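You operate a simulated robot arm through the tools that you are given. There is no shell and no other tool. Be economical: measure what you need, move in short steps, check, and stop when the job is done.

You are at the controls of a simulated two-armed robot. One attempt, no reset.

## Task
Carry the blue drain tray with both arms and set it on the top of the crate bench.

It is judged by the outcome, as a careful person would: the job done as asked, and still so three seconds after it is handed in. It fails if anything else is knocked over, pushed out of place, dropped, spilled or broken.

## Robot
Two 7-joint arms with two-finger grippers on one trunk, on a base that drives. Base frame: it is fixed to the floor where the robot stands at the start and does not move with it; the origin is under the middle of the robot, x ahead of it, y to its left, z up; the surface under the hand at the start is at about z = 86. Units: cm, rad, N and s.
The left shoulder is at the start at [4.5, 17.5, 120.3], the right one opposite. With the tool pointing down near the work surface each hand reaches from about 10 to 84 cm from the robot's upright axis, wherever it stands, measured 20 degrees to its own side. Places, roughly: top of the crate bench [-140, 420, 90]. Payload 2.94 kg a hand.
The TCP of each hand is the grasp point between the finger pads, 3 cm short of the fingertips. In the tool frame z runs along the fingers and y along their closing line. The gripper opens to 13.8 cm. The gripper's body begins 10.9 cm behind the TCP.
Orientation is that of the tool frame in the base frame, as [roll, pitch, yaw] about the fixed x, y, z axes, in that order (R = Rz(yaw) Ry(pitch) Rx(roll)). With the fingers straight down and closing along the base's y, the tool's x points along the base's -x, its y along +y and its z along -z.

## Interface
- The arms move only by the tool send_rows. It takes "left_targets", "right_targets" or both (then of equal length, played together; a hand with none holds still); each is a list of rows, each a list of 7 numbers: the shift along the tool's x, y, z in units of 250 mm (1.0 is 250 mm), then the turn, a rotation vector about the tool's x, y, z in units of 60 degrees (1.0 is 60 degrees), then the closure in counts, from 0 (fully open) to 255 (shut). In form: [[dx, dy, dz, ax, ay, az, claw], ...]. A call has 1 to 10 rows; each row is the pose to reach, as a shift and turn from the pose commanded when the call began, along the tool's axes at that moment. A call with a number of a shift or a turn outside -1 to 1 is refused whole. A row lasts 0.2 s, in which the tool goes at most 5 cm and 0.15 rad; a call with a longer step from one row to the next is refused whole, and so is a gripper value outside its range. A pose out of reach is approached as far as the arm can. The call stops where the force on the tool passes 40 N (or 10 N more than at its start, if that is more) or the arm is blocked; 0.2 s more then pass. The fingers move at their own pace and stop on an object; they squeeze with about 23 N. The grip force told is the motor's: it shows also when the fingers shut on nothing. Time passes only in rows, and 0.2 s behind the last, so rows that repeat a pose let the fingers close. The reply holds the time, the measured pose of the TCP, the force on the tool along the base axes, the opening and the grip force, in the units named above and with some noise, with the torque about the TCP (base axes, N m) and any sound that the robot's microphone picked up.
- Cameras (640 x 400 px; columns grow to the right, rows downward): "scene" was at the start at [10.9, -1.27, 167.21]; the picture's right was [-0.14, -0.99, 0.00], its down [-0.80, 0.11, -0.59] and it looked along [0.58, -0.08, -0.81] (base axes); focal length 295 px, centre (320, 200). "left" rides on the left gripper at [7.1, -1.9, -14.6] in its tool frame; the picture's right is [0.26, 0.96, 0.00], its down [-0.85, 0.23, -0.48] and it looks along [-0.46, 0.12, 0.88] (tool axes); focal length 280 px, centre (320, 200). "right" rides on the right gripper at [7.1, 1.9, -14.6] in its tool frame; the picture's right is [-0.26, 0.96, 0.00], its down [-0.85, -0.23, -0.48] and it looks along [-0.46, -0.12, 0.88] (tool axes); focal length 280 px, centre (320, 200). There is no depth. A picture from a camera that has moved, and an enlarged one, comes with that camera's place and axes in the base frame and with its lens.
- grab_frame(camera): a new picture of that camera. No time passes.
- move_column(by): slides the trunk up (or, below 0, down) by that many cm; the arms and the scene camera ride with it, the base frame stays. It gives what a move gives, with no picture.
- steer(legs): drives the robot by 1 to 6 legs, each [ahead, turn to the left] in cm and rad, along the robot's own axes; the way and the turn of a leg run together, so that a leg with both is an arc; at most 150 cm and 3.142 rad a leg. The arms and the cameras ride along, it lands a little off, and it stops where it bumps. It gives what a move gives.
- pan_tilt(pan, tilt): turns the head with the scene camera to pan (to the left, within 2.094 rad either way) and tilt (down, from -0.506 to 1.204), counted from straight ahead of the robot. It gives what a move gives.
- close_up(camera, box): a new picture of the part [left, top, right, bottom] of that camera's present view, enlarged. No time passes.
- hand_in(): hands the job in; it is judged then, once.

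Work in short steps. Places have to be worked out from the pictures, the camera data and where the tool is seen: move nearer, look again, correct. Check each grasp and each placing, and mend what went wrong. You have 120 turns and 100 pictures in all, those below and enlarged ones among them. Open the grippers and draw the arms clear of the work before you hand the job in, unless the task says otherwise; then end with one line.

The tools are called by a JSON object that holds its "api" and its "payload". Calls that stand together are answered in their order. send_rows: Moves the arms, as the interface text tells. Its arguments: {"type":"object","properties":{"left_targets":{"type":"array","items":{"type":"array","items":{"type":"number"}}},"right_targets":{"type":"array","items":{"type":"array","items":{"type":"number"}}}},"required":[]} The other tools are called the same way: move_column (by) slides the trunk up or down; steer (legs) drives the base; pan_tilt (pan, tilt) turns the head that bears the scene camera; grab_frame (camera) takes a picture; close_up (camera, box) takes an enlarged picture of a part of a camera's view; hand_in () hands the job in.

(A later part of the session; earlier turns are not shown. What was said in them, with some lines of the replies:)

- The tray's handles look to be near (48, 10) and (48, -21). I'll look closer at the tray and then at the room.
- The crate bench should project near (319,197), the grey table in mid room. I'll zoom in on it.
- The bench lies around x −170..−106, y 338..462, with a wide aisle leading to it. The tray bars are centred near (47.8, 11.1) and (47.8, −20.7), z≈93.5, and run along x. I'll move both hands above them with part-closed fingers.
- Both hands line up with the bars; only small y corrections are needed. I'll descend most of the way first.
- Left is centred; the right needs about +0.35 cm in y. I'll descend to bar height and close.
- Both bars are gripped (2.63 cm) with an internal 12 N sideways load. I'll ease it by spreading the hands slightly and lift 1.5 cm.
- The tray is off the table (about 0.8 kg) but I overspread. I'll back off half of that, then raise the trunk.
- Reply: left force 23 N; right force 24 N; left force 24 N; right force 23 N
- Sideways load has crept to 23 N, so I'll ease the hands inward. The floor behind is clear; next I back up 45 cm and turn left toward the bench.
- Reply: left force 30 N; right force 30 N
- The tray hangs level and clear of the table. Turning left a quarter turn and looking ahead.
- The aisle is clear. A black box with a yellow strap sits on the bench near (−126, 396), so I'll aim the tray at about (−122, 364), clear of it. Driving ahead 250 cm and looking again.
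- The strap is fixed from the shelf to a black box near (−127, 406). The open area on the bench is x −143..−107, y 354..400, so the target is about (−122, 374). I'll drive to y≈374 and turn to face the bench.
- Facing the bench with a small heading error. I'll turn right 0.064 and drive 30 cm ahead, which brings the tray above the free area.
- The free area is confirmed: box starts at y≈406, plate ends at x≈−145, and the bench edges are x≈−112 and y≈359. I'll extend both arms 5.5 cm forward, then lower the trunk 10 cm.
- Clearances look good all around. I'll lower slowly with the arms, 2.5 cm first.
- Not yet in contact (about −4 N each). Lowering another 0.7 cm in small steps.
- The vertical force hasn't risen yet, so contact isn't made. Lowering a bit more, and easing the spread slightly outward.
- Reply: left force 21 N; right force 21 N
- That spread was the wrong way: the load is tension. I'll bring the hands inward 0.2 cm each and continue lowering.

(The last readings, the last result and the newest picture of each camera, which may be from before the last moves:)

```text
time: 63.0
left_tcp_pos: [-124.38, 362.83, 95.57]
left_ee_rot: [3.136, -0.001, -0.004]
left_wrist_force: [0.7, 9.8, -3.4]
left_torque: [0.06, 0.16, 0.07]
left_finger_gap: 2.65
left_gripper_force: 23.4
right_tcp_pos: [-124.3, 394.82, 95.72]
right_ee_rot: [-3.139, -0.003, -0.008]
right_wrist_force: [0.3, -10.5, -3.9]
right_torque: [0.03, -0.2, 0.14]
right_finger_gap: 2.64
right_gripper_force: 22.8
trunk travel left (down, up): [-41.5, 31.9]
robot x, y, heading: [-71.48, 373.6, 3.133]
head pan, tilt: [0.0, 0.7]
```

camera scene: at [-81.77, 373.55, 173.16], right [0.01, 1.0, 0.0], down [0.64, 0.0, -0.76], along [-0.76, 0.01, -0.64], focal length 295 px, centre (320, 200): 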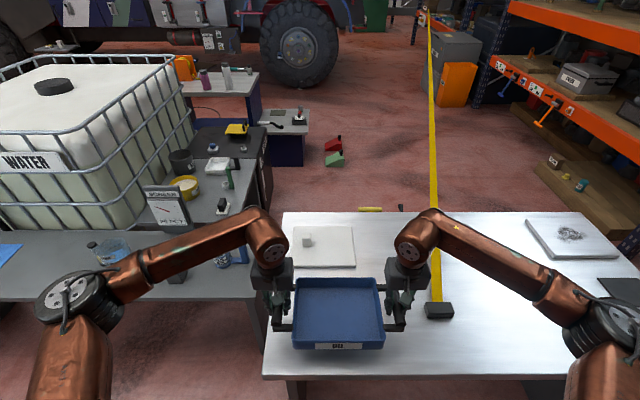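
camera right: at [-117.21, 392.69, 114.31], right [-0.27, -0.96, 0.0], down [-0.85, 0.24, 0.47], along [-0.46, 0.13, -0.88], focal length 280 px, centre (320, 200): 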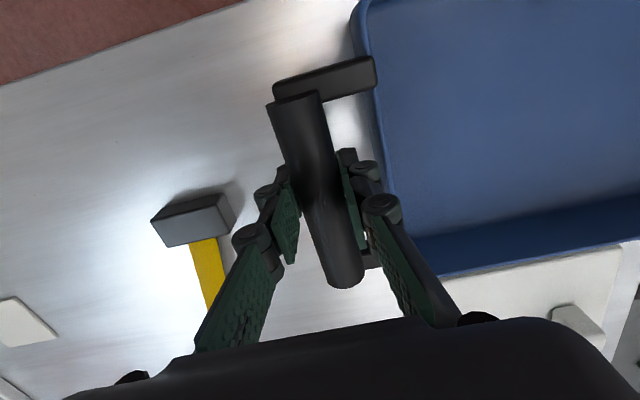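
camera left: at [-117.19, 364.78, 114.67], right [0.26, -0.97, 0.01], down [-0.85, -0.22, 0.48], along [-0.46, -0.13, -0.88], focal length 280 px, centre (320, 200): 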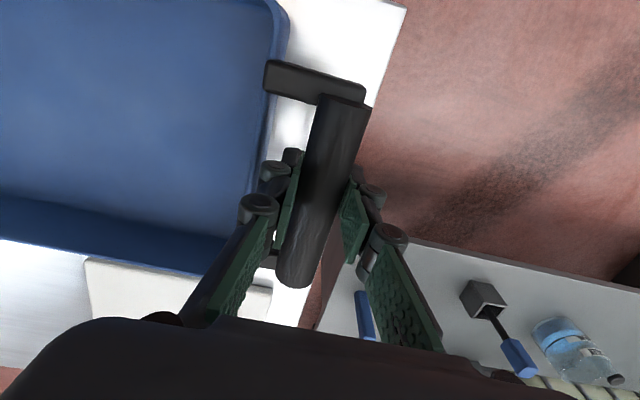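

Load still hangs on the hands, so the bench top is a bit lower than estimated. Continuing gently.

{"api": "send_rows", "payload": {"left_targets": [[0, -0.004, 0.008, 0, 0, 0, 255], [0, -0.004, 0.016, 0, 0, 0, 255], [0, -0.004, 0.024, 0, 0, 0, 255]], "right_targets": [[0, 0.004, 0.008, 0, 0, 0, 255], [0, 0.004, 0.016, 0, 0, 0, 255], [0, 0.004, 0.024, 0, 0, 0, 255]]}}

{"api": "close_up", "payload": {"camera": "scene", "box": [230, 250, 470, 400]}}

```text
time: 63.8
left_tcp_pos: [-124.47, 362.83, 94.91]
left_ee_rot: [3.132, -0.004, -0.006]
left_wrist_force: [-1.7, -2.7, -4.8]
left_torque: [-0.12, -0.33, 0.05]
left_finger_gap: 2.63
left_gripper_force: 22.9
right_tcp_pos: [-124.33, 394.85, 95.06]
right_ee_rot: [-3.136, -0.004, -0.01]
right_wrist_force: [-0.3, 2.9, -3.7]
right_torque: [0.05, 0.27, 0.17]
right_finger_gap: 2.64
right_gripper_force: 23.2
trunk travel left (down, up): [-41.5, 31.9]
robot x, y, heading: [-71.56, 373.74, 3.137]
head pan, tilt: [0.0, 0.7]
```

```text
2.67 times, centred on (350, 325) of scene
camera zoom: at [-81.86, 373.55, 173.14], right [0.01, 1.0, 0.0], down [0.64, 0.0, -0.76], along [-0.76, 0.01, -0.64], focal length 787 px, centre (240, -133)
```

zoom: 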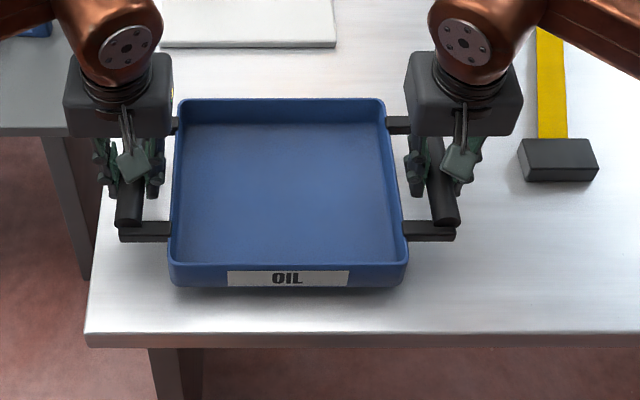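

Still hanging and the shadow is narrowing. Lowering another 1 cm in small steps.

{"api": "send_rows", "payload": {"left_targets": [[0, 0, 0.008, 0, 0, 0, 255], [0, 0, 0.016, 0, 0, 0, 255], [0, 0, 0.024, 0, 0, 0, 255], [0, 0, 0.03, 0, 0, 0, 255]], "right_targets": [[0, 0, 0.008, 0, 0, 0, 255], [0, 0, 0.016, 0, 0, 0, 255], [0, 0, 0.024, 0, 0, 0, 255], [0, 0, 0.03, 0, 0, 0, 255]]}}

```text
time: 64.8
left_tcp_pos: [-124.57, 362.79, 94.26]
left_ee_rot: [3.134, -0.002, -0.006]
left_wrist_force: [-0.3, -20.6, -3.6]
left_torque: [-0.02, -0.03, -0.12]
left_finger_gap: 2.6
left_gripper_force: 22.8
right_tcp_pos: [-124.36, 394.7, 94.35]
right_ee_rot: [-3.134, -0.005, -0.01]
right_wrist_force: [-0.2, 20.7, -3.6]
right_torque: [0.06, -0.02, 0.19]
right_finger_gap: 2.6
right_gripper_force: 22.9
trunk travel left (down, up): [-41.5, 31.9]
robot x, y, heading: [-71.79, 373.87, 3.136]
head pan, tilt: [0.0, 0.7]
```

Now squeezing inward by 20 N; I'll ease the hands out 0.15 cm and go on down.

{"api": "send_rows", "payload": {"left_targets": [[0, 0.004, 0.004, 0, 0, 0, 255], [0, 0.006, 0.012, 0, 0, 0, 255], [0, 0.006, 0.02, 0, 0, 0, 255], [0, 0.006, 0.028, 0, 0, 0, 255]], "right_targets": [[0, -0.004, 0.004, 0, 0, 0, 255], [0, -0.006, 0.012, 0, 0, 0, 255], [0, -0.006, 0.02, 0, 0, 0, 255], [0, -0.006, 0.028, 0, 0, 0, 255]]}}

{"api": "close_up", "payload": {"camera": "scene", "box": [230, 250, 470, 400]}}

```text
time: 65.8
left_tcp_pos: [-124.37, 362.82, 93.54]
left_ee_rot: [3.135, -0.003, -0.005]
left_wrist_force: [0.0, -18.6, -3.1]
left_torque: [0.08, -0.2, -0.07]
left_finger_gap: 2.65
left_gripper_force: 23.6
right_tcp_pos: [-124.27, 394.93, 93.61]
right_ee_rot: [-3.137, -0.005, -0.009]
right_wrist_force: [0.6, 19.6, -4.8]
right_torque: [0.13, 0.19, 0.02]
right_finger_gap: 2.59
right_gripper_force: 23.1
trunk travel left (down, up): [-41.5, 31.9]
robot x, y, heading: [-71.37, 373.4, 3.135]
head pan, tilt: [0.0, 0.7]
```

```text
2.67 times, centred on (350, 325) of scene
camera zoom: at [-81.85, 373.56, 173.14], right [0.01, 1.0, 0.0], down [0.64, 0.0, -0.76], along [-0.76, 0.01, -0.64], focal length 787 px, centre (240, -133)
```

zoom: 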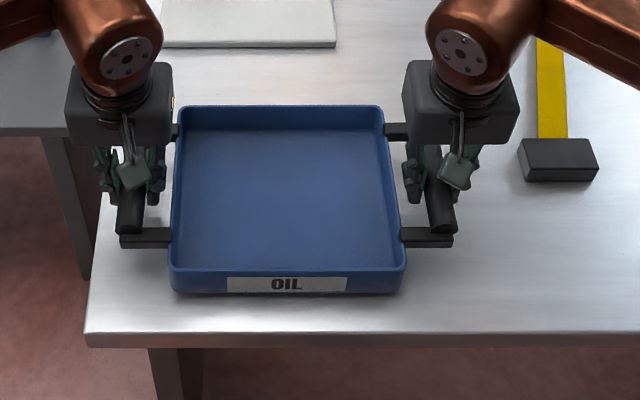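

Very near now; the bench top is probably around z = 86. Lowering in 0.15 cm steps with the hands eased out.

{"api": "send_rows", "payload": {"left_targets": [[0, 0.005, 0.006, 0, 0, 0, 255], [0, 0.006, 0.012, 0, 0, 0, 255], [0, 0.006, 0.018, 0, 0, 0, 255], [0, 0.006, 0.024, 0, 0, 0, 255]], "right_targets": [[0, -0.005, 0.006, 0, 0, 0, 255], [0, -0.006, 0.012, 0, 0, 0, 255], [0, -0.006, 0.018, 0, 0, 0, 255], [0, -0.006, 0.024, 0, 0, 0, 255]]}}

```text
time: 66.8
left_tcp_pos: [-124.26, 362.76, 92.97]
left_ee_rot: [3.138, -0.003, -0.009]
left_wrist_force: [-1.1, -2.1, -1.4]
left_torque: [0.06, 0.23, 0.15]
left_finger_gap: 2.64
left_gripper_force: 23.5
right_tcp_pos: [-124.4, 394.78, 93.1]
right_ee_rot: [-3.14, -0.004, -0.007]
right_wrist_force: [1.3, 2.9, -3.7]
right_torque: [-0.01, -0.09, 0.28]
right_finger_gap: 2.64
right_gripper_force: 22.8
trunk travel left (down, up): [-41.5, 31.9]
robot x, y, heading: [-71.41, 373.4, 3.133]
head pan, tilt: [0.0, 0.7]
```

The left side is starting to unload, so contact begins. Lowering 0.35 cm more.

{"api": "send_rows", "payload": {"left_targets": [[0, 0, 0.004, 0, 0, 0, 255], [0, 0, 0.008, 0, 0, 0, 255], [0, 0, 0.01, 0, 0, 0, 255]], "right_targets": [[0, 0, 0.006, 0, 0, 0, 255], [0, 0, 0.012, 0, 0, 0, 255], [0, 0, 0.016, 0, 0, 0, 255]]}}

{"api": "close_up", "payload": {"camera": "scene", "box": [230, 250, 470, 400]}}

```text
time: 67.6
left_tcp_pos: [-124.27, 362.82, 93.06]
left_ee_rot: [3.137, -0.001, -0.006]
left_wrist_force: [0.7, 0.4, 6.5]
left_torque: [-0.02, 0.29, -0.02]
left_finger_gap: 2.63
left_gripper_force: 23.3
right_tcp_pos: [-124.25, 394.77, 92.79]
right_ee_rot: [-3.14, -0.002, -0.009]
right_wrist_force: [-1.9, 1.7, 2.4]
right_torque: [-0.13, 0.05, 0.05]
right_finger_gap: 2.62
right_gripper_force: 23.1
trunk travel left (down, up): [-41.5, 31.9]
robot x, y, heading: [-71.75, 373.8, 3.137]
head pan, tilt: [0.0, 0.7]
```

```text
2.67 times, centred on (350, 325) of scene
camera zoom: at [-81.71, 373.59, 173.16], right [0.01, 1.0, 0.0], down [0.64, 0.0, -0.76], along [-0.76, 0.01, -0.64], focal length 787 px, centre (240, -133)
```

zoom: 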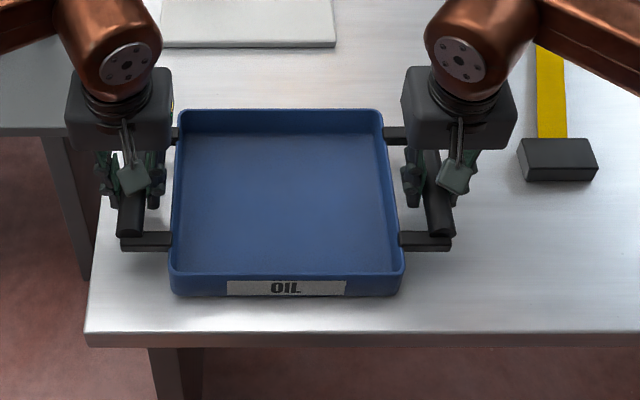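

Both hands now push up-force, so the tray rests flat on the bench. Opening the fingers part-way.

{"api": "send_rows", "payload": {"left_targets": [[0, 0, 0, 0, 0, 0, 165], [0, 0, 0, 0, 0, 0, 165], [0, 0, 0, 0, 0, 0, 165]], "right_targets": [[0, 0, 0, 0, 0, 0, 165], [0, 0, 0, 0, 0, 0, 165], [0, 0, 0, 0, 0, 0, 165]]}}

{"api": "grab_frame", "payload": {"camera": "right"}}

{"api": "grab_frame", "payload": {"camera": "left"}}

```text
time: 68.4
left_tcp_pos: [-124.23, 362.67, 92.84]
left_ee_rot: [3.136, -0.001, -0.007]
left_wrist_force: [0.2, -0.4, 0.0]
left_torque: [0.01, 0.0, 0.03]
left_finger_gap: 4.87
left_gripper_force: 0.1
right_tcp_pos: [-124.23, 394.73, 92.68]
right_ee_rot: [-3.139, -0.004, -0.009]
right_wrist_force: [0.3, 0.9, -0.2]
right_torque: [0.01, 0.05, 0.02]
right_finger_gap: 4.76
right_gripper_force: 0.1
trunk travel left (down, up): [-41.5, 31.9]
robot x, y, heading: [-71.35, 373.49, 3.127]
head pan, tilt: [0.0, 0.7]
```

```text
64 pictures are left
camera right: at [-117.16, 392.67, 107.18], right [-0.27, -0.96, 0.0], down [-0.85, 0.24, 0.47], along [-0.46, 0.13, -0.88], focal length 280 px, centre (320, 200)
```

right: 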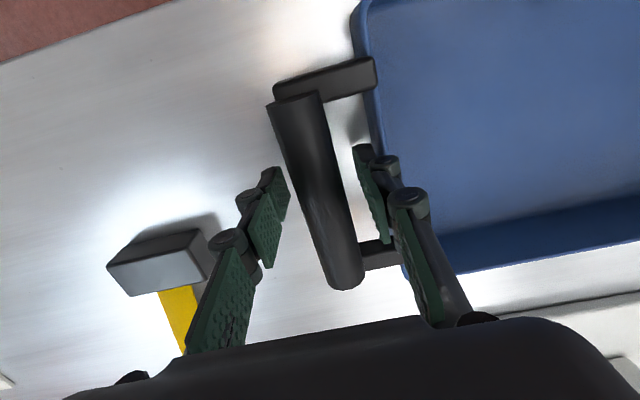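

```text
63 pictures are left
camera left: at [-117.17, 364.67, 107.48], right [0.26, -0.97, 0.01], down [-0.85, -0.22, 0.48], along [-0.46, -0.13, -0.88], focal length 280 px, centre (320, 200)
```

left: 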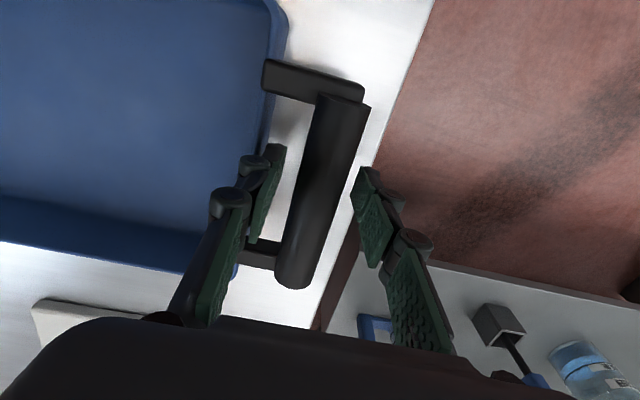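

The fingers are free of both bars. I'll raise straight up 16 cm, then check.

{"api": "send_rows", "payload": {"left_targets": [[0, 0, -0.06, 0, 0, 0, 165], [0, 0, -0.16, 0, 0, 0, 165], [0, 0, -0.32, 0, 0, 0, 165], [0, 0, -0.48, 0, 0, 0, 165], [0, 0, -0.64, 0, 0, 0, 165]], "right_targets": [[0, 0, -0.06, 0, 0, 0, 165], [0, 0, -0.16, 0, 0, 0, 165], [0, 0, -0.32, 0, 0, 0, 165], [0, 0, -0.48, 0, 0, 0, 165], [0, 0, -0.64, 0, 0, 0, 165]]}}

{"api": "steer", "payload": {"legs": [[-25, 0]]}}

{"api": "grab_frame", "payload": {"camera": "scene"}}

```text
time: 69.6
left_tcp_pos: [-124.21, 362.72, 109.0]
left_ee_rot: [3.136, -0.001, -0.007]
left_wrist_force: [-0.2, 0.7, 0.1]
left_torque: [-0.01, 0.0, -0.02]
left_finger_gap: 4.87
left_gripper_force: 0.0
right_tcp_pos: [-124.28, 394.97, 108.85]
right_ee_rot: [-3.137, 0.0, -0.01]
right_wrist_force: [0.4, -0.2, 0.3]
right_torque: [-0.02, 0.03, -0.03]
right_finger_gap: 4.87
right_gripper_force: 0.1
trunk travel left (down, up): [-41.5, 31.9]
robot x, y, heading: [-71.79, 373.64, 3.131]
head pan, tilt: [0.0, 0.7]
```

```text
time: 71.1
left_tcp_pos: [-108.22, 362.39, 108.15]
left_ee_rot: [3.134, -0.01, -0.003]
left_wrist_force: [-0.2, 0.6, 1.8]
left_torque: [0.02, 0.03, 0.0]
left_finger_gap: 4.85
left_gripper_force: 0.0
right_tcp_pos: [-108.43, 394.76, 108.08]
right_ee_rot: [-3.134, -0.01, -0.003]
right_wrist_force: [-0.2, 0.2, 0.9]
right_torque: [-0.06, -0.05, -0.02]
right_finger_gap: 4.86
right_gripper_force: 0.1
trunk travel left (down, up): [-41.5, 31.9]
robot x, y, heading: [-54.89, 373.87, 3.14]
head pan, tilt: [0.0, 0.7]
stopped in leg 1: the robot was blocked; the commanded pose is now the measured one
```

```text
62 pictures are left
camera scene: at [-71.23, 373.41, 173.18], right [0.0, 1.0, 0.0], down [0.67, 0.0, -0.74], along [-0.74, 0.0, -0.67], focal length 295 px, centre (320, 200)
```

scene: 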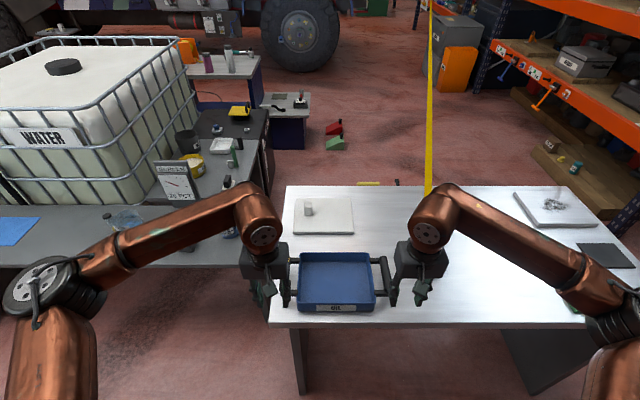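

The robot was blocked after 16 cm of backing. The tray sits fine; I'll look around to see what it touched before moving.

{"api": "pan_tilt", "payload": {"pan": 2.09, "tilt": 0.8}}

{"api": "grab_frame", "payload": {"camera": "scene"}}

{"api": "pan_tilt", "payload": {"pan": -2.09, "tilt": 0.8}}

{"api": "grab_frame", "payload": {"camera": "scene"}}

```text
time: 73.1
left_tcp_pos: [-107.37, 362.31, 108.67]
left_ee_rot: [3.134, -0.003, -0.005]
left_wrist_force: [2.3, -0.6, -0.1]
left_torque: [0.03, 0.3, 0.02]
left_finger_gap: 4.84
left_gripper_force: 0.1
right_tcp_pos: [-107.61, 394.77, 108.42]
right_ee_rot: [-3.131, -0.003, -0.002]
right_wrist_force: [1.8, 0.5, 0.4]
right_torque: [-0.06, 0.28, -0.04]
right_finger_gap: 4.86
right_gripper_force: 0.1
trunk travel left (down, up): [-41.5, 31.9]
robot x, y, heading: [-54.59, 373.85, 3.133]
head pan, tilt: [2.089, 0.799]
```

```text
61 pictures are left
camera scene: at [-61.48, 366.39, 173.05], right [-0.87, -0.49, -0.05], down [-0.31, 0.62, -0.72], along [0.38, -0.61, -0.7], focal length 295 px, centre (320, 200)
```

scene: 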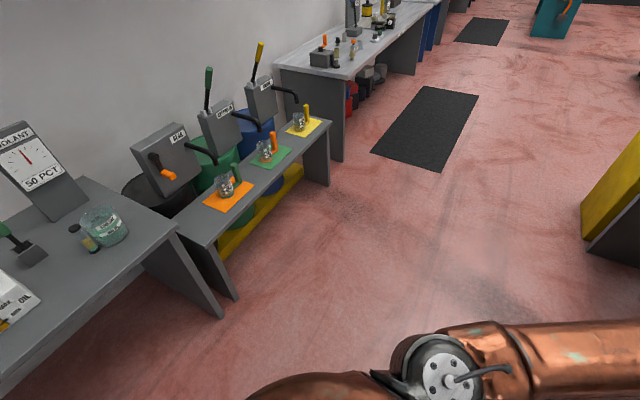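

```text
time: 76.5
left_tcp_pos: [-104.24, 362.33, 109.66]
left_ee_rot: [3.132, 0.028, -0.007]
left_wrist_force: [-0.1, 0.3, 0.2]
left_torque: [-0.02, 0.03, -0.01]
left_finger_gap: 4.87
left_gripper_force: 0.1
right_tcp_pos: [-104.38, 394.81, 109.49]
right_ee_rot: [-3.131, 0.026, -0.002]
right_wrist_force: [-0.2, 0.7, -0.6]
right_torque: [0.02, -0.03, 0.01]
right_finger_gap: 4.88
right_gripper_force: 0.0
trunk travel left (down, up): [-41.5, 31.9]
robot x, y, heading: [-54.37, 373.94, 3.139]
head pan, tilt: [-2.089, 0.799]
```

```text
60 pictures are left
camera scene: at [-52.49, 380.41, 172.32], right [0.87, -0.5, 0.0], down [-0.36, -0.62, -0.7], along [0.35, 0.6, -0.72], focal length 295 px, centre (320, 200)
```

scene: 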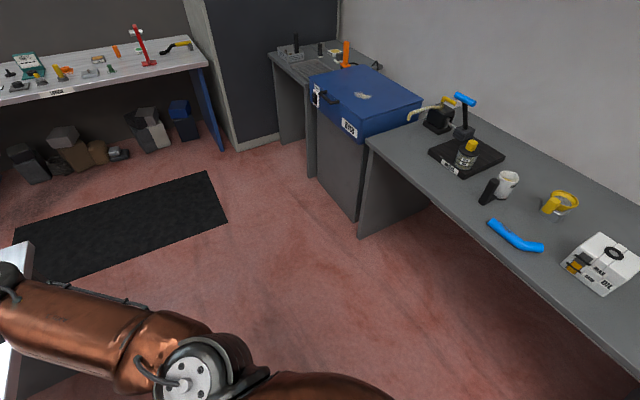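

The floor behind looks clear, but the hand pitch readings suggest the robot is rocking. I'll recentre the head and re-read the state.

{"api": "pan_tilt", "payload": {"pan": 0, "tilt": 0.7}}

{"api": "grab_frame", "payload": {"camera": "scene"}}

```text
time: 78.5
left_tcp_pos: [-104.26, 362.34, 109.57]
left_ee_rot: [3.133, 0.025, -0.008]
left_wrist_force: [0.0, -0.5, -0.4]
left_torque: [0.05, 0.0, -0.04]
left_finger_gap: 4.87
left_gripper_force: 0.0
right_tcp_pos: [-104.56, 394.94, 109.43]
right_ee_rot: [-3.134, 0.026, -0.002]
right_wrist_force: [0.7, -0.3, -0.3]
right_torque: [0.01, 0.01, -0.03]
right_finger_gap: 4.87
right_gripper_force: 0.1
trunk travel left (down, up): [-41.5, 31.9]
robot x, y, heading: [-54.79, 373.52, 3.136]
head pan, tilt: [0.0, 0.7]
```

```text
59 pictures are left
camera scene: at [-64.71, 373.43, 173.15], right [0.0, 1.0, 0.0], down [0.64, 0.0, -0.76], along [-0.76, 0.0, -0.64], focal length 295 px, centre (320, 200)
```

scene: 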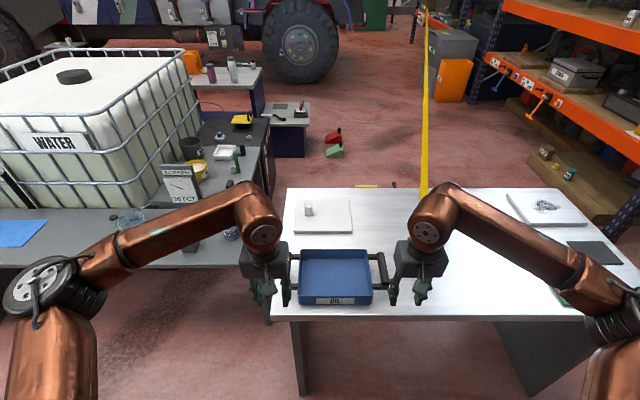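

The robot is upright and stable again and the tray is where I placed it. I'll check the strap box and the bench contents with the wrist cameras and a zoom.

{"api": "grab_frame", "payload": {"camera": "right"}}

{"api": "close_up", "payload": {"camera": "scene", "box": [240, 170, 640, 400]}}

{"api": "grab_frame", "payload": {"camera": "left"}}

```text
58 pictures are left
camera right: at [-96.93, 392.67, 123.7], right [-0.26, -0.96, 0.0], down [-0.84, 0.23, 0.5], along [-0.48, 0.13, -0.87], focal length 280 px, centre (320, 200)
```

right: 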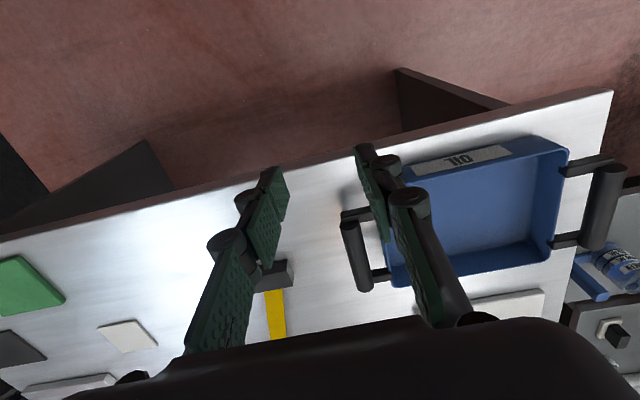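

```text
1.60 times, centred on (440, 285) of scene
camera zoom: at [-64.71, 373.43, 173.15], right [0.0, 1.0, 0.0], down [0.64, 0.0, -0.76], along [-0.76, 0.0, -0.64], focal length 472 px, centre (128, 64)
```

zoom: 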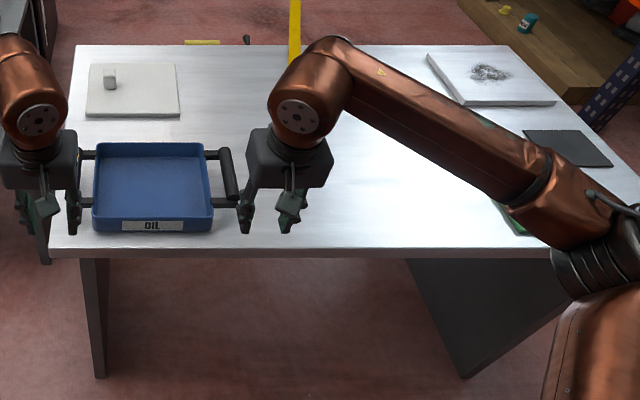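

```text
56 pictures are left
camera left: at [-96.7, 364.36, 123.99], right [0.26, -0.97, 0.0], down [-0.84, -0.22, 0.5], along [-0.48, -0.13, -0.87], focal length 280 px, centre (320, 200)
```

left: 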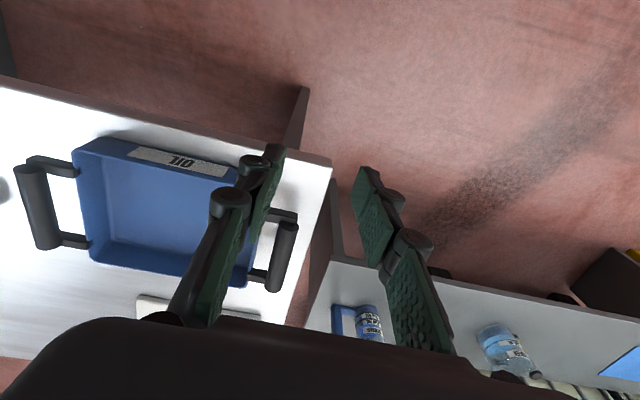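

The bench contents are in place. I'll check the items on the grey bench at left, near the left arm.

{"api": "pan_tilt", "payload": {"pan": 0.7, "tilt": 0.7}}

{"api": "grab_frame", "payload": {"camera": "scene"}}

```text
time: 79.5
left_tcp_pos: [-104.2, 362.25, 109.65]
left_ee_rot: [3.132, 0.027, -0.006]
left_wrist_force: [0.1, 0.5, -0.5]
left_torque: [0.01, 0.03, 0.02]
left_finger_gap: 4.9
left_gripper_force: 0.1
right_tcp_pos: [-104.47, 394.84, 109.48]
right_ee_rot: [-3.133, 0.024, -0.003]
right_wrist_force: [0.1, -0.3, 0.0]
right_torque: [0.02, 0.04, 0.01]
right_finger_gap: 4.87
right_gripper_force: 0.1
trunk travel left (down, up): [-41.5, 31.9]
robot x, y, heading: [-54.67, 373.73, 3.137]
head pan, tilt: [0.7, 0.7]
```

```text
55 pictures are left
camera scene: at [-62.77, 367.96, 173.15], right [-0.64, 0.77, 0.0], down [0.5, 0.41, -0.76], along [-0.59, -0.49, -0.64], focal length 295 px, centre (320, 200)
```

scene: 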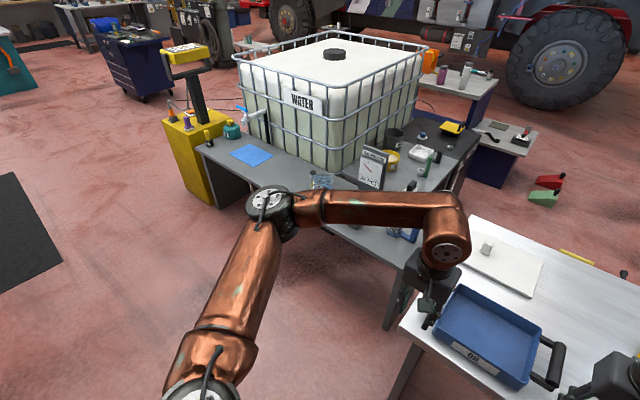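

The left elbow is over the grey bench. Zooming in to see whether it is touching anything.

{"api": "close_up", "payload": {"camera": "scene", "box": [240, 130, 480, 280]}}

{"api": "close_up", "payload": {"camera": "left", "box": [320, 240, 640, 400]}}

```text
2.67 times, centred on (360, 205) of scene
camera zoom: at [-62.77, 367.96, 173.15], right [-0.64, 0.77, 0.0], down [0.5, 0.41, -0.76], along [-0.59, -0.49, -0.64], focal length 787 px, centre (213, 187)
```

zoom: 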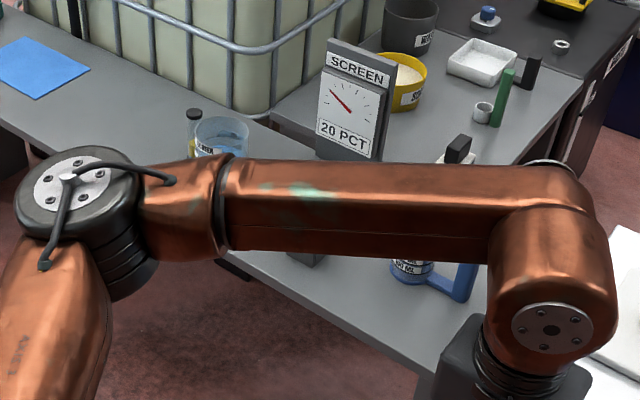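

```text
2.00 times, centred on (480, 320) of left
camera zoom: at [-96.72, 364.36, 123.98], right [0.26, -0.97, 0.0], down [-0.84, -0.22, 0.5], along [-0.48, -0.13, -0.87], focal length 561 px, centre (0, -40)
```

zoom: 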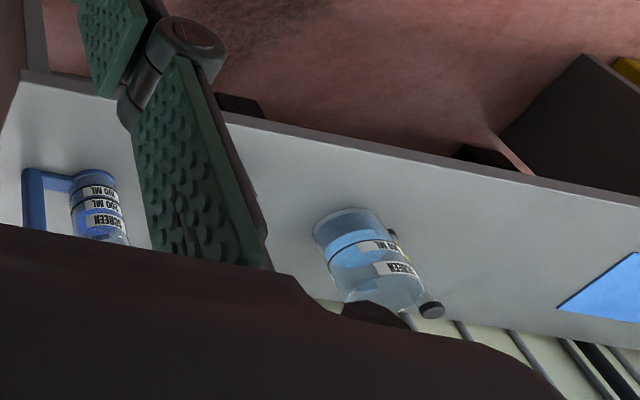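

Items near the left arm look upright. I'll raise the trunk for clearance, then back off again.

{"api": "move_column", "payload": {"by": 12}}

{"api": "steer", "payload": {"legs": [[-12, 0]]}}

{"api": "grab_frame", "payload": {"camera": "scene"}}

```text
time: 81.0
left_tcp_pos: [-104.32, 362.28, 121.5]
left_ee_rot: [3.132, 0.026, -0.009]
left_wrist_force: [0.6, -0.3, 0.6]
left_torque: [-0.03, -0.03, -0.02]
left_finger_gap: 4.88
left_gripper_force: 0.0
right_tcp_pos: [-104.41, 394.77, 121.32]
right_ee_rot: [-3.134, 0.024, -0.002]
right_wrist_force: [-0.4, -0.3, -0.5]
right_torque: [-0.02, -0.05, -0.01]
right_finger_gap: 4.88
right_gripper_force: 0.1
trunk travel left (down, up): [-53.5, 19.9]
robot x, y, heading: [-54.45, 373.33, 3.137]
head pan, tilt: [0.7, 0.7]
```

```text
time: 82.3
left_tcp_pos: [-95.67, 362.45, 120.65]
left_ee_rot: [3.134, 0.001, -0.007]
left_wrist_force: [0.9, -0.3, 0.1]
left_torque: [0.05, 0.14, 0.03]
left_finger_gap: 4.83
left_gripper_force: 0.1
right_tcp_pos: [-95.71, 394.93, 120.56]
right_ee_rot: [-3.133, 0.0, -0.006]
right_wrist_force: [0.4, 0.1, -0.1]
right_torque: [0.05, 0.12, -0.01]
right_finger_gap: 4.88
right_gripper_force: 0.1
trunk travel left (down, up): [-53.5, 19.9]
robot x, y, heading: [-43.13, 373.91, 3.137]
head pan, tilt: [0.7, 0.7]
```

```text
52 pictures are left
camera scene: at [-53.53, 367.93, 185.33], right [-0.64, 0.77, -0.02], down [0.52, 0.41, -0.75], along [-0.57, -0.49, -0.66], focal length 295 px, centre (320, 200)
```

scene: 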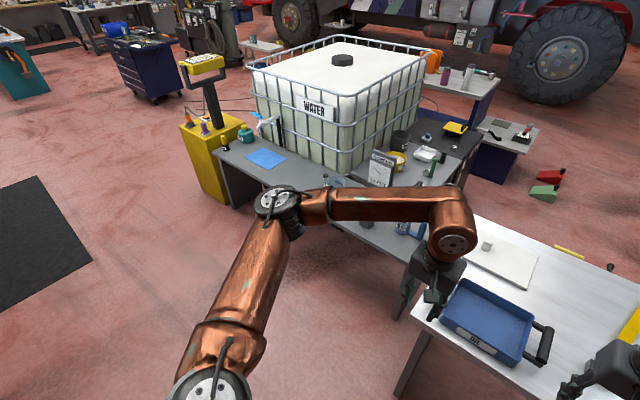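

That move went freely, so the earlier stop seems to have been just rocking. A final look at the tray, strap box and grey-bench items.

{"api": "close_up", "payload": {"camera": "scene", "box": [320, 120, 640, 400]}}

{"api": "grab_frame", "payload": {"camera": "left"}}

{"api": "grab_frame", "payload": {"camera": "right"}}

```text
1.43 times, centred on (480, 260) of scene
camera zoom: at [-53.53, 367.93, 185.33], right [-0.64, 0.77, -0.02], down [0.52, 0.41, -0.75], along [-0.57, -0.49, -0.66], focal length 422 px, centre (91, 114)
```

zoom: 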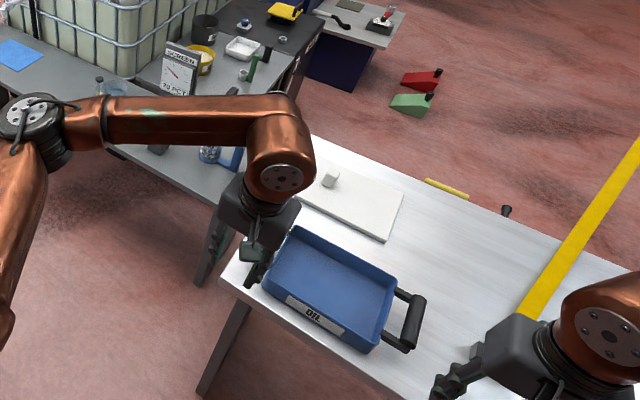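

```text
50 pictures are left
camera left: at [-88.39, 364.48, 135.3], right [0.26, -0.97, 0.01], down [-0.85, -0.22, 0.48], along [-0.46, -0.13, -0.88], focal length 280 px, centre (320, 200)
```

left: 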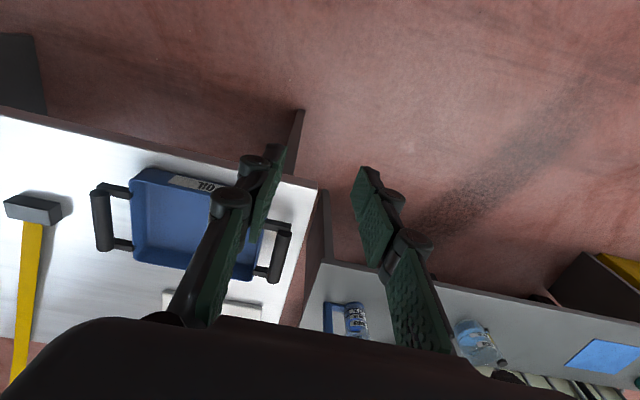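

```text
49 pictures are left
camera right: at [-88.54, 392.69, 135.02], right [-0.27, -0.96, -0.01], down [-0.85, 0.23, 0.48], along [-0.46, 0.13, -0.88], focal length 280 px, centre (320, 200)
```

right: 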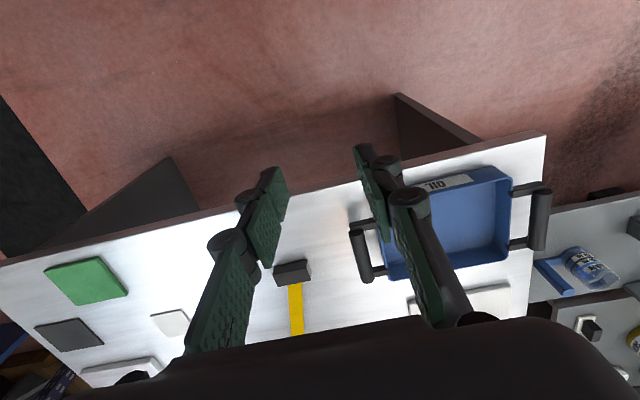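

The tray sits flat on the bench, and everything else is in place. I'll open the grippers fully, clear of everything.

{"api": "send_rows", "payload": {"left_targets": [[0, 0, 0, 0, 0, 0, 0], [0, 0, 0, 0, 0, 0, 0], [0, 0, 0, 0, 0, 0, 0], [0, 0, 0, 0, 0, 0, 0], [0, 0, 0, 0, 0, 0, 0]], "right_targets": [[0, 0, 0, 0, 0, 0, 0], [0, 0, 0, 0, 0, 0, 0], [0, 0, 0, 0, 0, 0, 0], [0, 0, 0, 0, 0, 0, 0], [0, 0, 0, 0, 0, 0, 0]]}}

```text
time: 82.8
left_tcp_pos: [-92.09, 361.06, 123.18]
left_ee_rot: [-3.135, 0.044, 0.078]
left_wrist_force: [-0.2, 0.2, 0.4]
left_torque: [0.04, -0.07, 0.0]
left_finger_gap: 9.4
left_gripper_force: 0.1
right_tcp_pos: [-91.88, 396.74, 123.19]
right_ee_rot: [3.135, 0.038, -0.139]
right_wrist_force: [-0.2, 0.8, -0.8]
right_torque: [-0.05, -0.05, -0.02]
right_finger_gap: 9.4
right_gripper_force: 0.1
trunk travel left (down, up): [-53.5, 19.9]
robot x, y, heading: [-43.07, 373.67, 3.14]
head pan, tilt: [0.7, 0.7]
stopped in row 2 (right hand): the arm was blocked; the commanded pose is now the measured one
```

The arm shifted a little while the robot settled; I'll verify that it is stable and nothing is touched.

{"api": "pan_tilt", "payload": {"pan": 0, "tilt": 0.7}}

{"api": "grab_frame", "payload": {"camera": "scene"}}

{"api": "send_rows", "payload": {"left_targets": [[0, 0, 0, 0, 0, 0, 0], [0, 0, 0, 0, 0, 0, 0], [0, 0, 0, 0, 0, 0, 0]], "right_targets": [[0, 0, 0, 0, 0, 0, 0], [0, 0, 0, 0, 0, 0, 0], [0, 0, 0, 0, 0, 0, 0]]}}

```text
time: 83.8
left_tcp_pos: [-90.81, 361.91, 122.55]
left_ee_rot: [3.137, 0.045, 0.037]
left_wrist_force: [2.0, -1.1, -0.2]
left_torque: [0.02, 0.22, 0.04]
left_finger_gap: 13.8
left_gripper_force: 0.1
right_tcp_pos: [-90.82, 395.46, 122.39]
right_ee_rot: [-3.134, 0.044, -0.047]
right_wrist_force: [2.9, -0.7, 0.4]
right_torque: [-0.01, 0.27, -0.03]
right_finger_gap: 13.8
right_gripper_force: 0.0
trunk travel left (down, up): [-53.5, 19.9]
robot x, y, heading: [-42.99, 373.53, 3.131]
head pan, tilt: [0.0, 0.7]
```

```text
48 pictures are left
camera scene: at [-57.64, 373.41, 185.32], right [0.01, 1.0, 0.0], down [0.67, 0.0, -0.74], along [-0.74, 0.0, -0.67], focal length 295 px, centre (320, 200)
```

scene: 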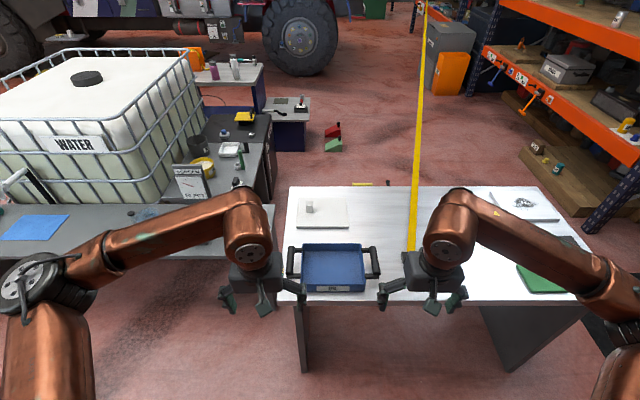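

```text
time: 84.3
left_tcp_pos: [-83.65, 361.02, 124.26]
left_ee_rot: [3.137, 0.113, 0.051]
left_wrist_force: [-0.5, 0.2, -1.7]
left_torque: [0.05, -0.11, -0.01]
left_finger_gap: 13.82
left_gripper_force: 0.0
right_tcp_pos: [-83.63, 396.14, 124.13]
right_ee_rot: [-3.135, 0.101, -0.079]
right_wrist_force: [0.2, 0.6, -0.9]
right_torque: [-0.05, -0.11, 0.03]
right_finger_gap: 13.77
right_gripper_force: 0.1
trunk travel left (down, up): [-53.5, 19.9]
robot x, y, heading: [-42.89, 373.48, 3.13]
head pan, tilt: [0.0, 0.7]
stopped in row 2 (right hand): the arm was blocked; the commanded pose is now the measured one
```

The trunk is still swaying after the drive. I'll lower it a little and let it settle (hands are clear of the bench, x > −90).

{"api": "move_column", "payload": {"by": -3}}

{"api": "pan_tilt", "payload": {"pan": 0, "tilt": 0.75}}

{"api": "pan_tilt", "payload": {"pan": 0.3, "tilt": 0.75}}

{"api": "grab_frame", "payload": {"camera": "scene"}}

```text
time: 84.6
left_tcp_pos: [-76.85, 361.01, 125.64]
left_ee_rot: [3.136, 0.171, 0.035]
left_wrist_force: [1.0, 0.3, 0.5]
left_torque: [-0.1, 0.0, -0.02]
left_finger_gap: 13.81
left_gripper_force: 0.0
right_tcp_pos: [-76.61, 396.15, 125.53]
right_ee_rot: [-3.133, 0.161, -0.058]
right_wrist_force: [0.0, -0.6, 1.1]
right_torque: [0.06, -0.02, 0.01]
right_finger_gap: 13.82
right_gripper_force: 0.0
trunk travel left (down, up): [-53.2, 20.2]
robot x, y, heading: [-43.15, 373.82, 3.134]
head pan, tilt: [0.0, 0.7]
stopped: the arm was blocked; the commanded pose is now the measured one
```

```text
time: 85.2
left_tcp_pos: [-81.72, 361.05, 124.26]
left_ee_rot: [3.133, 0.133, 0.04]
left_wrist_force: [-0.1, 0.3, 0.2]
left_torque: [0.01, 0.08, 0.0]
left_finger_gap: 13.79
left_gripper_force: 0.0
right_tcp_pos: [-81.44, 396.21, 124.05]
right_ee_rot: [-3.127, 0.121, -0.06]
right_wrist_force: [0.4, 0.3, 0.3]
right_torque: [-0.05, 0.07, 0.01]
right_finger_gap: 13.83
right_gripper_force: 0.1
trunk travel left (down, up): [-53.2, 20.2]
robot x, y, heading: [-42.82, 373.39, 3.136]
head pan, tilt: [0.0, 0.75]
```

```text
time: 86.0
left_tcp_pos: [-82.06, 361.12, 124.16]
left_ee_rot: [3.137, 0.122, 0.04]
left_wrist_force: [1.4, 0.2, 0.4]
left_torque: [0.03, 0.01, 0.03]
left_finger_gap: 13.76
left_gripper_force: 0.0
right_tcp_pos: [-82.07, 395.93, 123.88]
right_ee_rot: [-3.13, 0.116, -0.06]
right_wrist_force: [-0.9, -0.3, 0.4]
right_torque: [0.01, 0.01, -0.02]
right_finger_gap: 13.8
right_gripper_force: 0.0
trunk travel left (down, up): [-53.2, 20.2]
robot x, y, heading: [-43.19, 373.79, 3.131]
head pan, tilt: [0.3, 0.75]
```

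```text
47 pictures are left
camera scene: at [-53.49, 370.95, 184.49], right [-0.29, 0.96, -0.01], down [0.67, 0.2, -0.72], along [-0.69, -0.21, -0.7], focal length 295 px, centre (320, 200)
```

scene: 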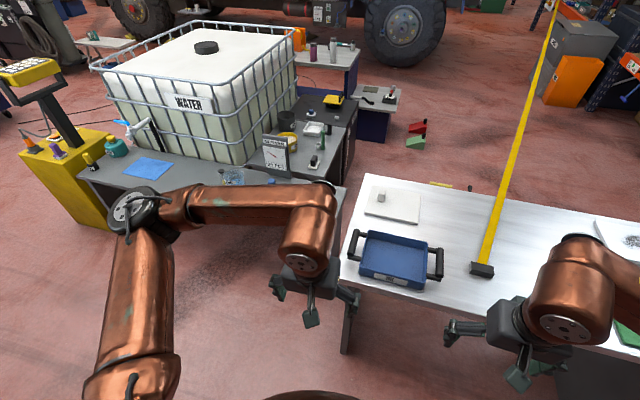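

The robot has settled, the grippers are open and clear of the bench, and the tray, strap box and neighbouring items all look in place. Handing in.

{"api": "hand_in", "payload": {}}

```text
The job is handed in.
```

The blue drain tray is resting flat on the top of the crate bench, where I carried it with both arms, and nothing else looks moved; the job is handed in with both grippers open and clear.
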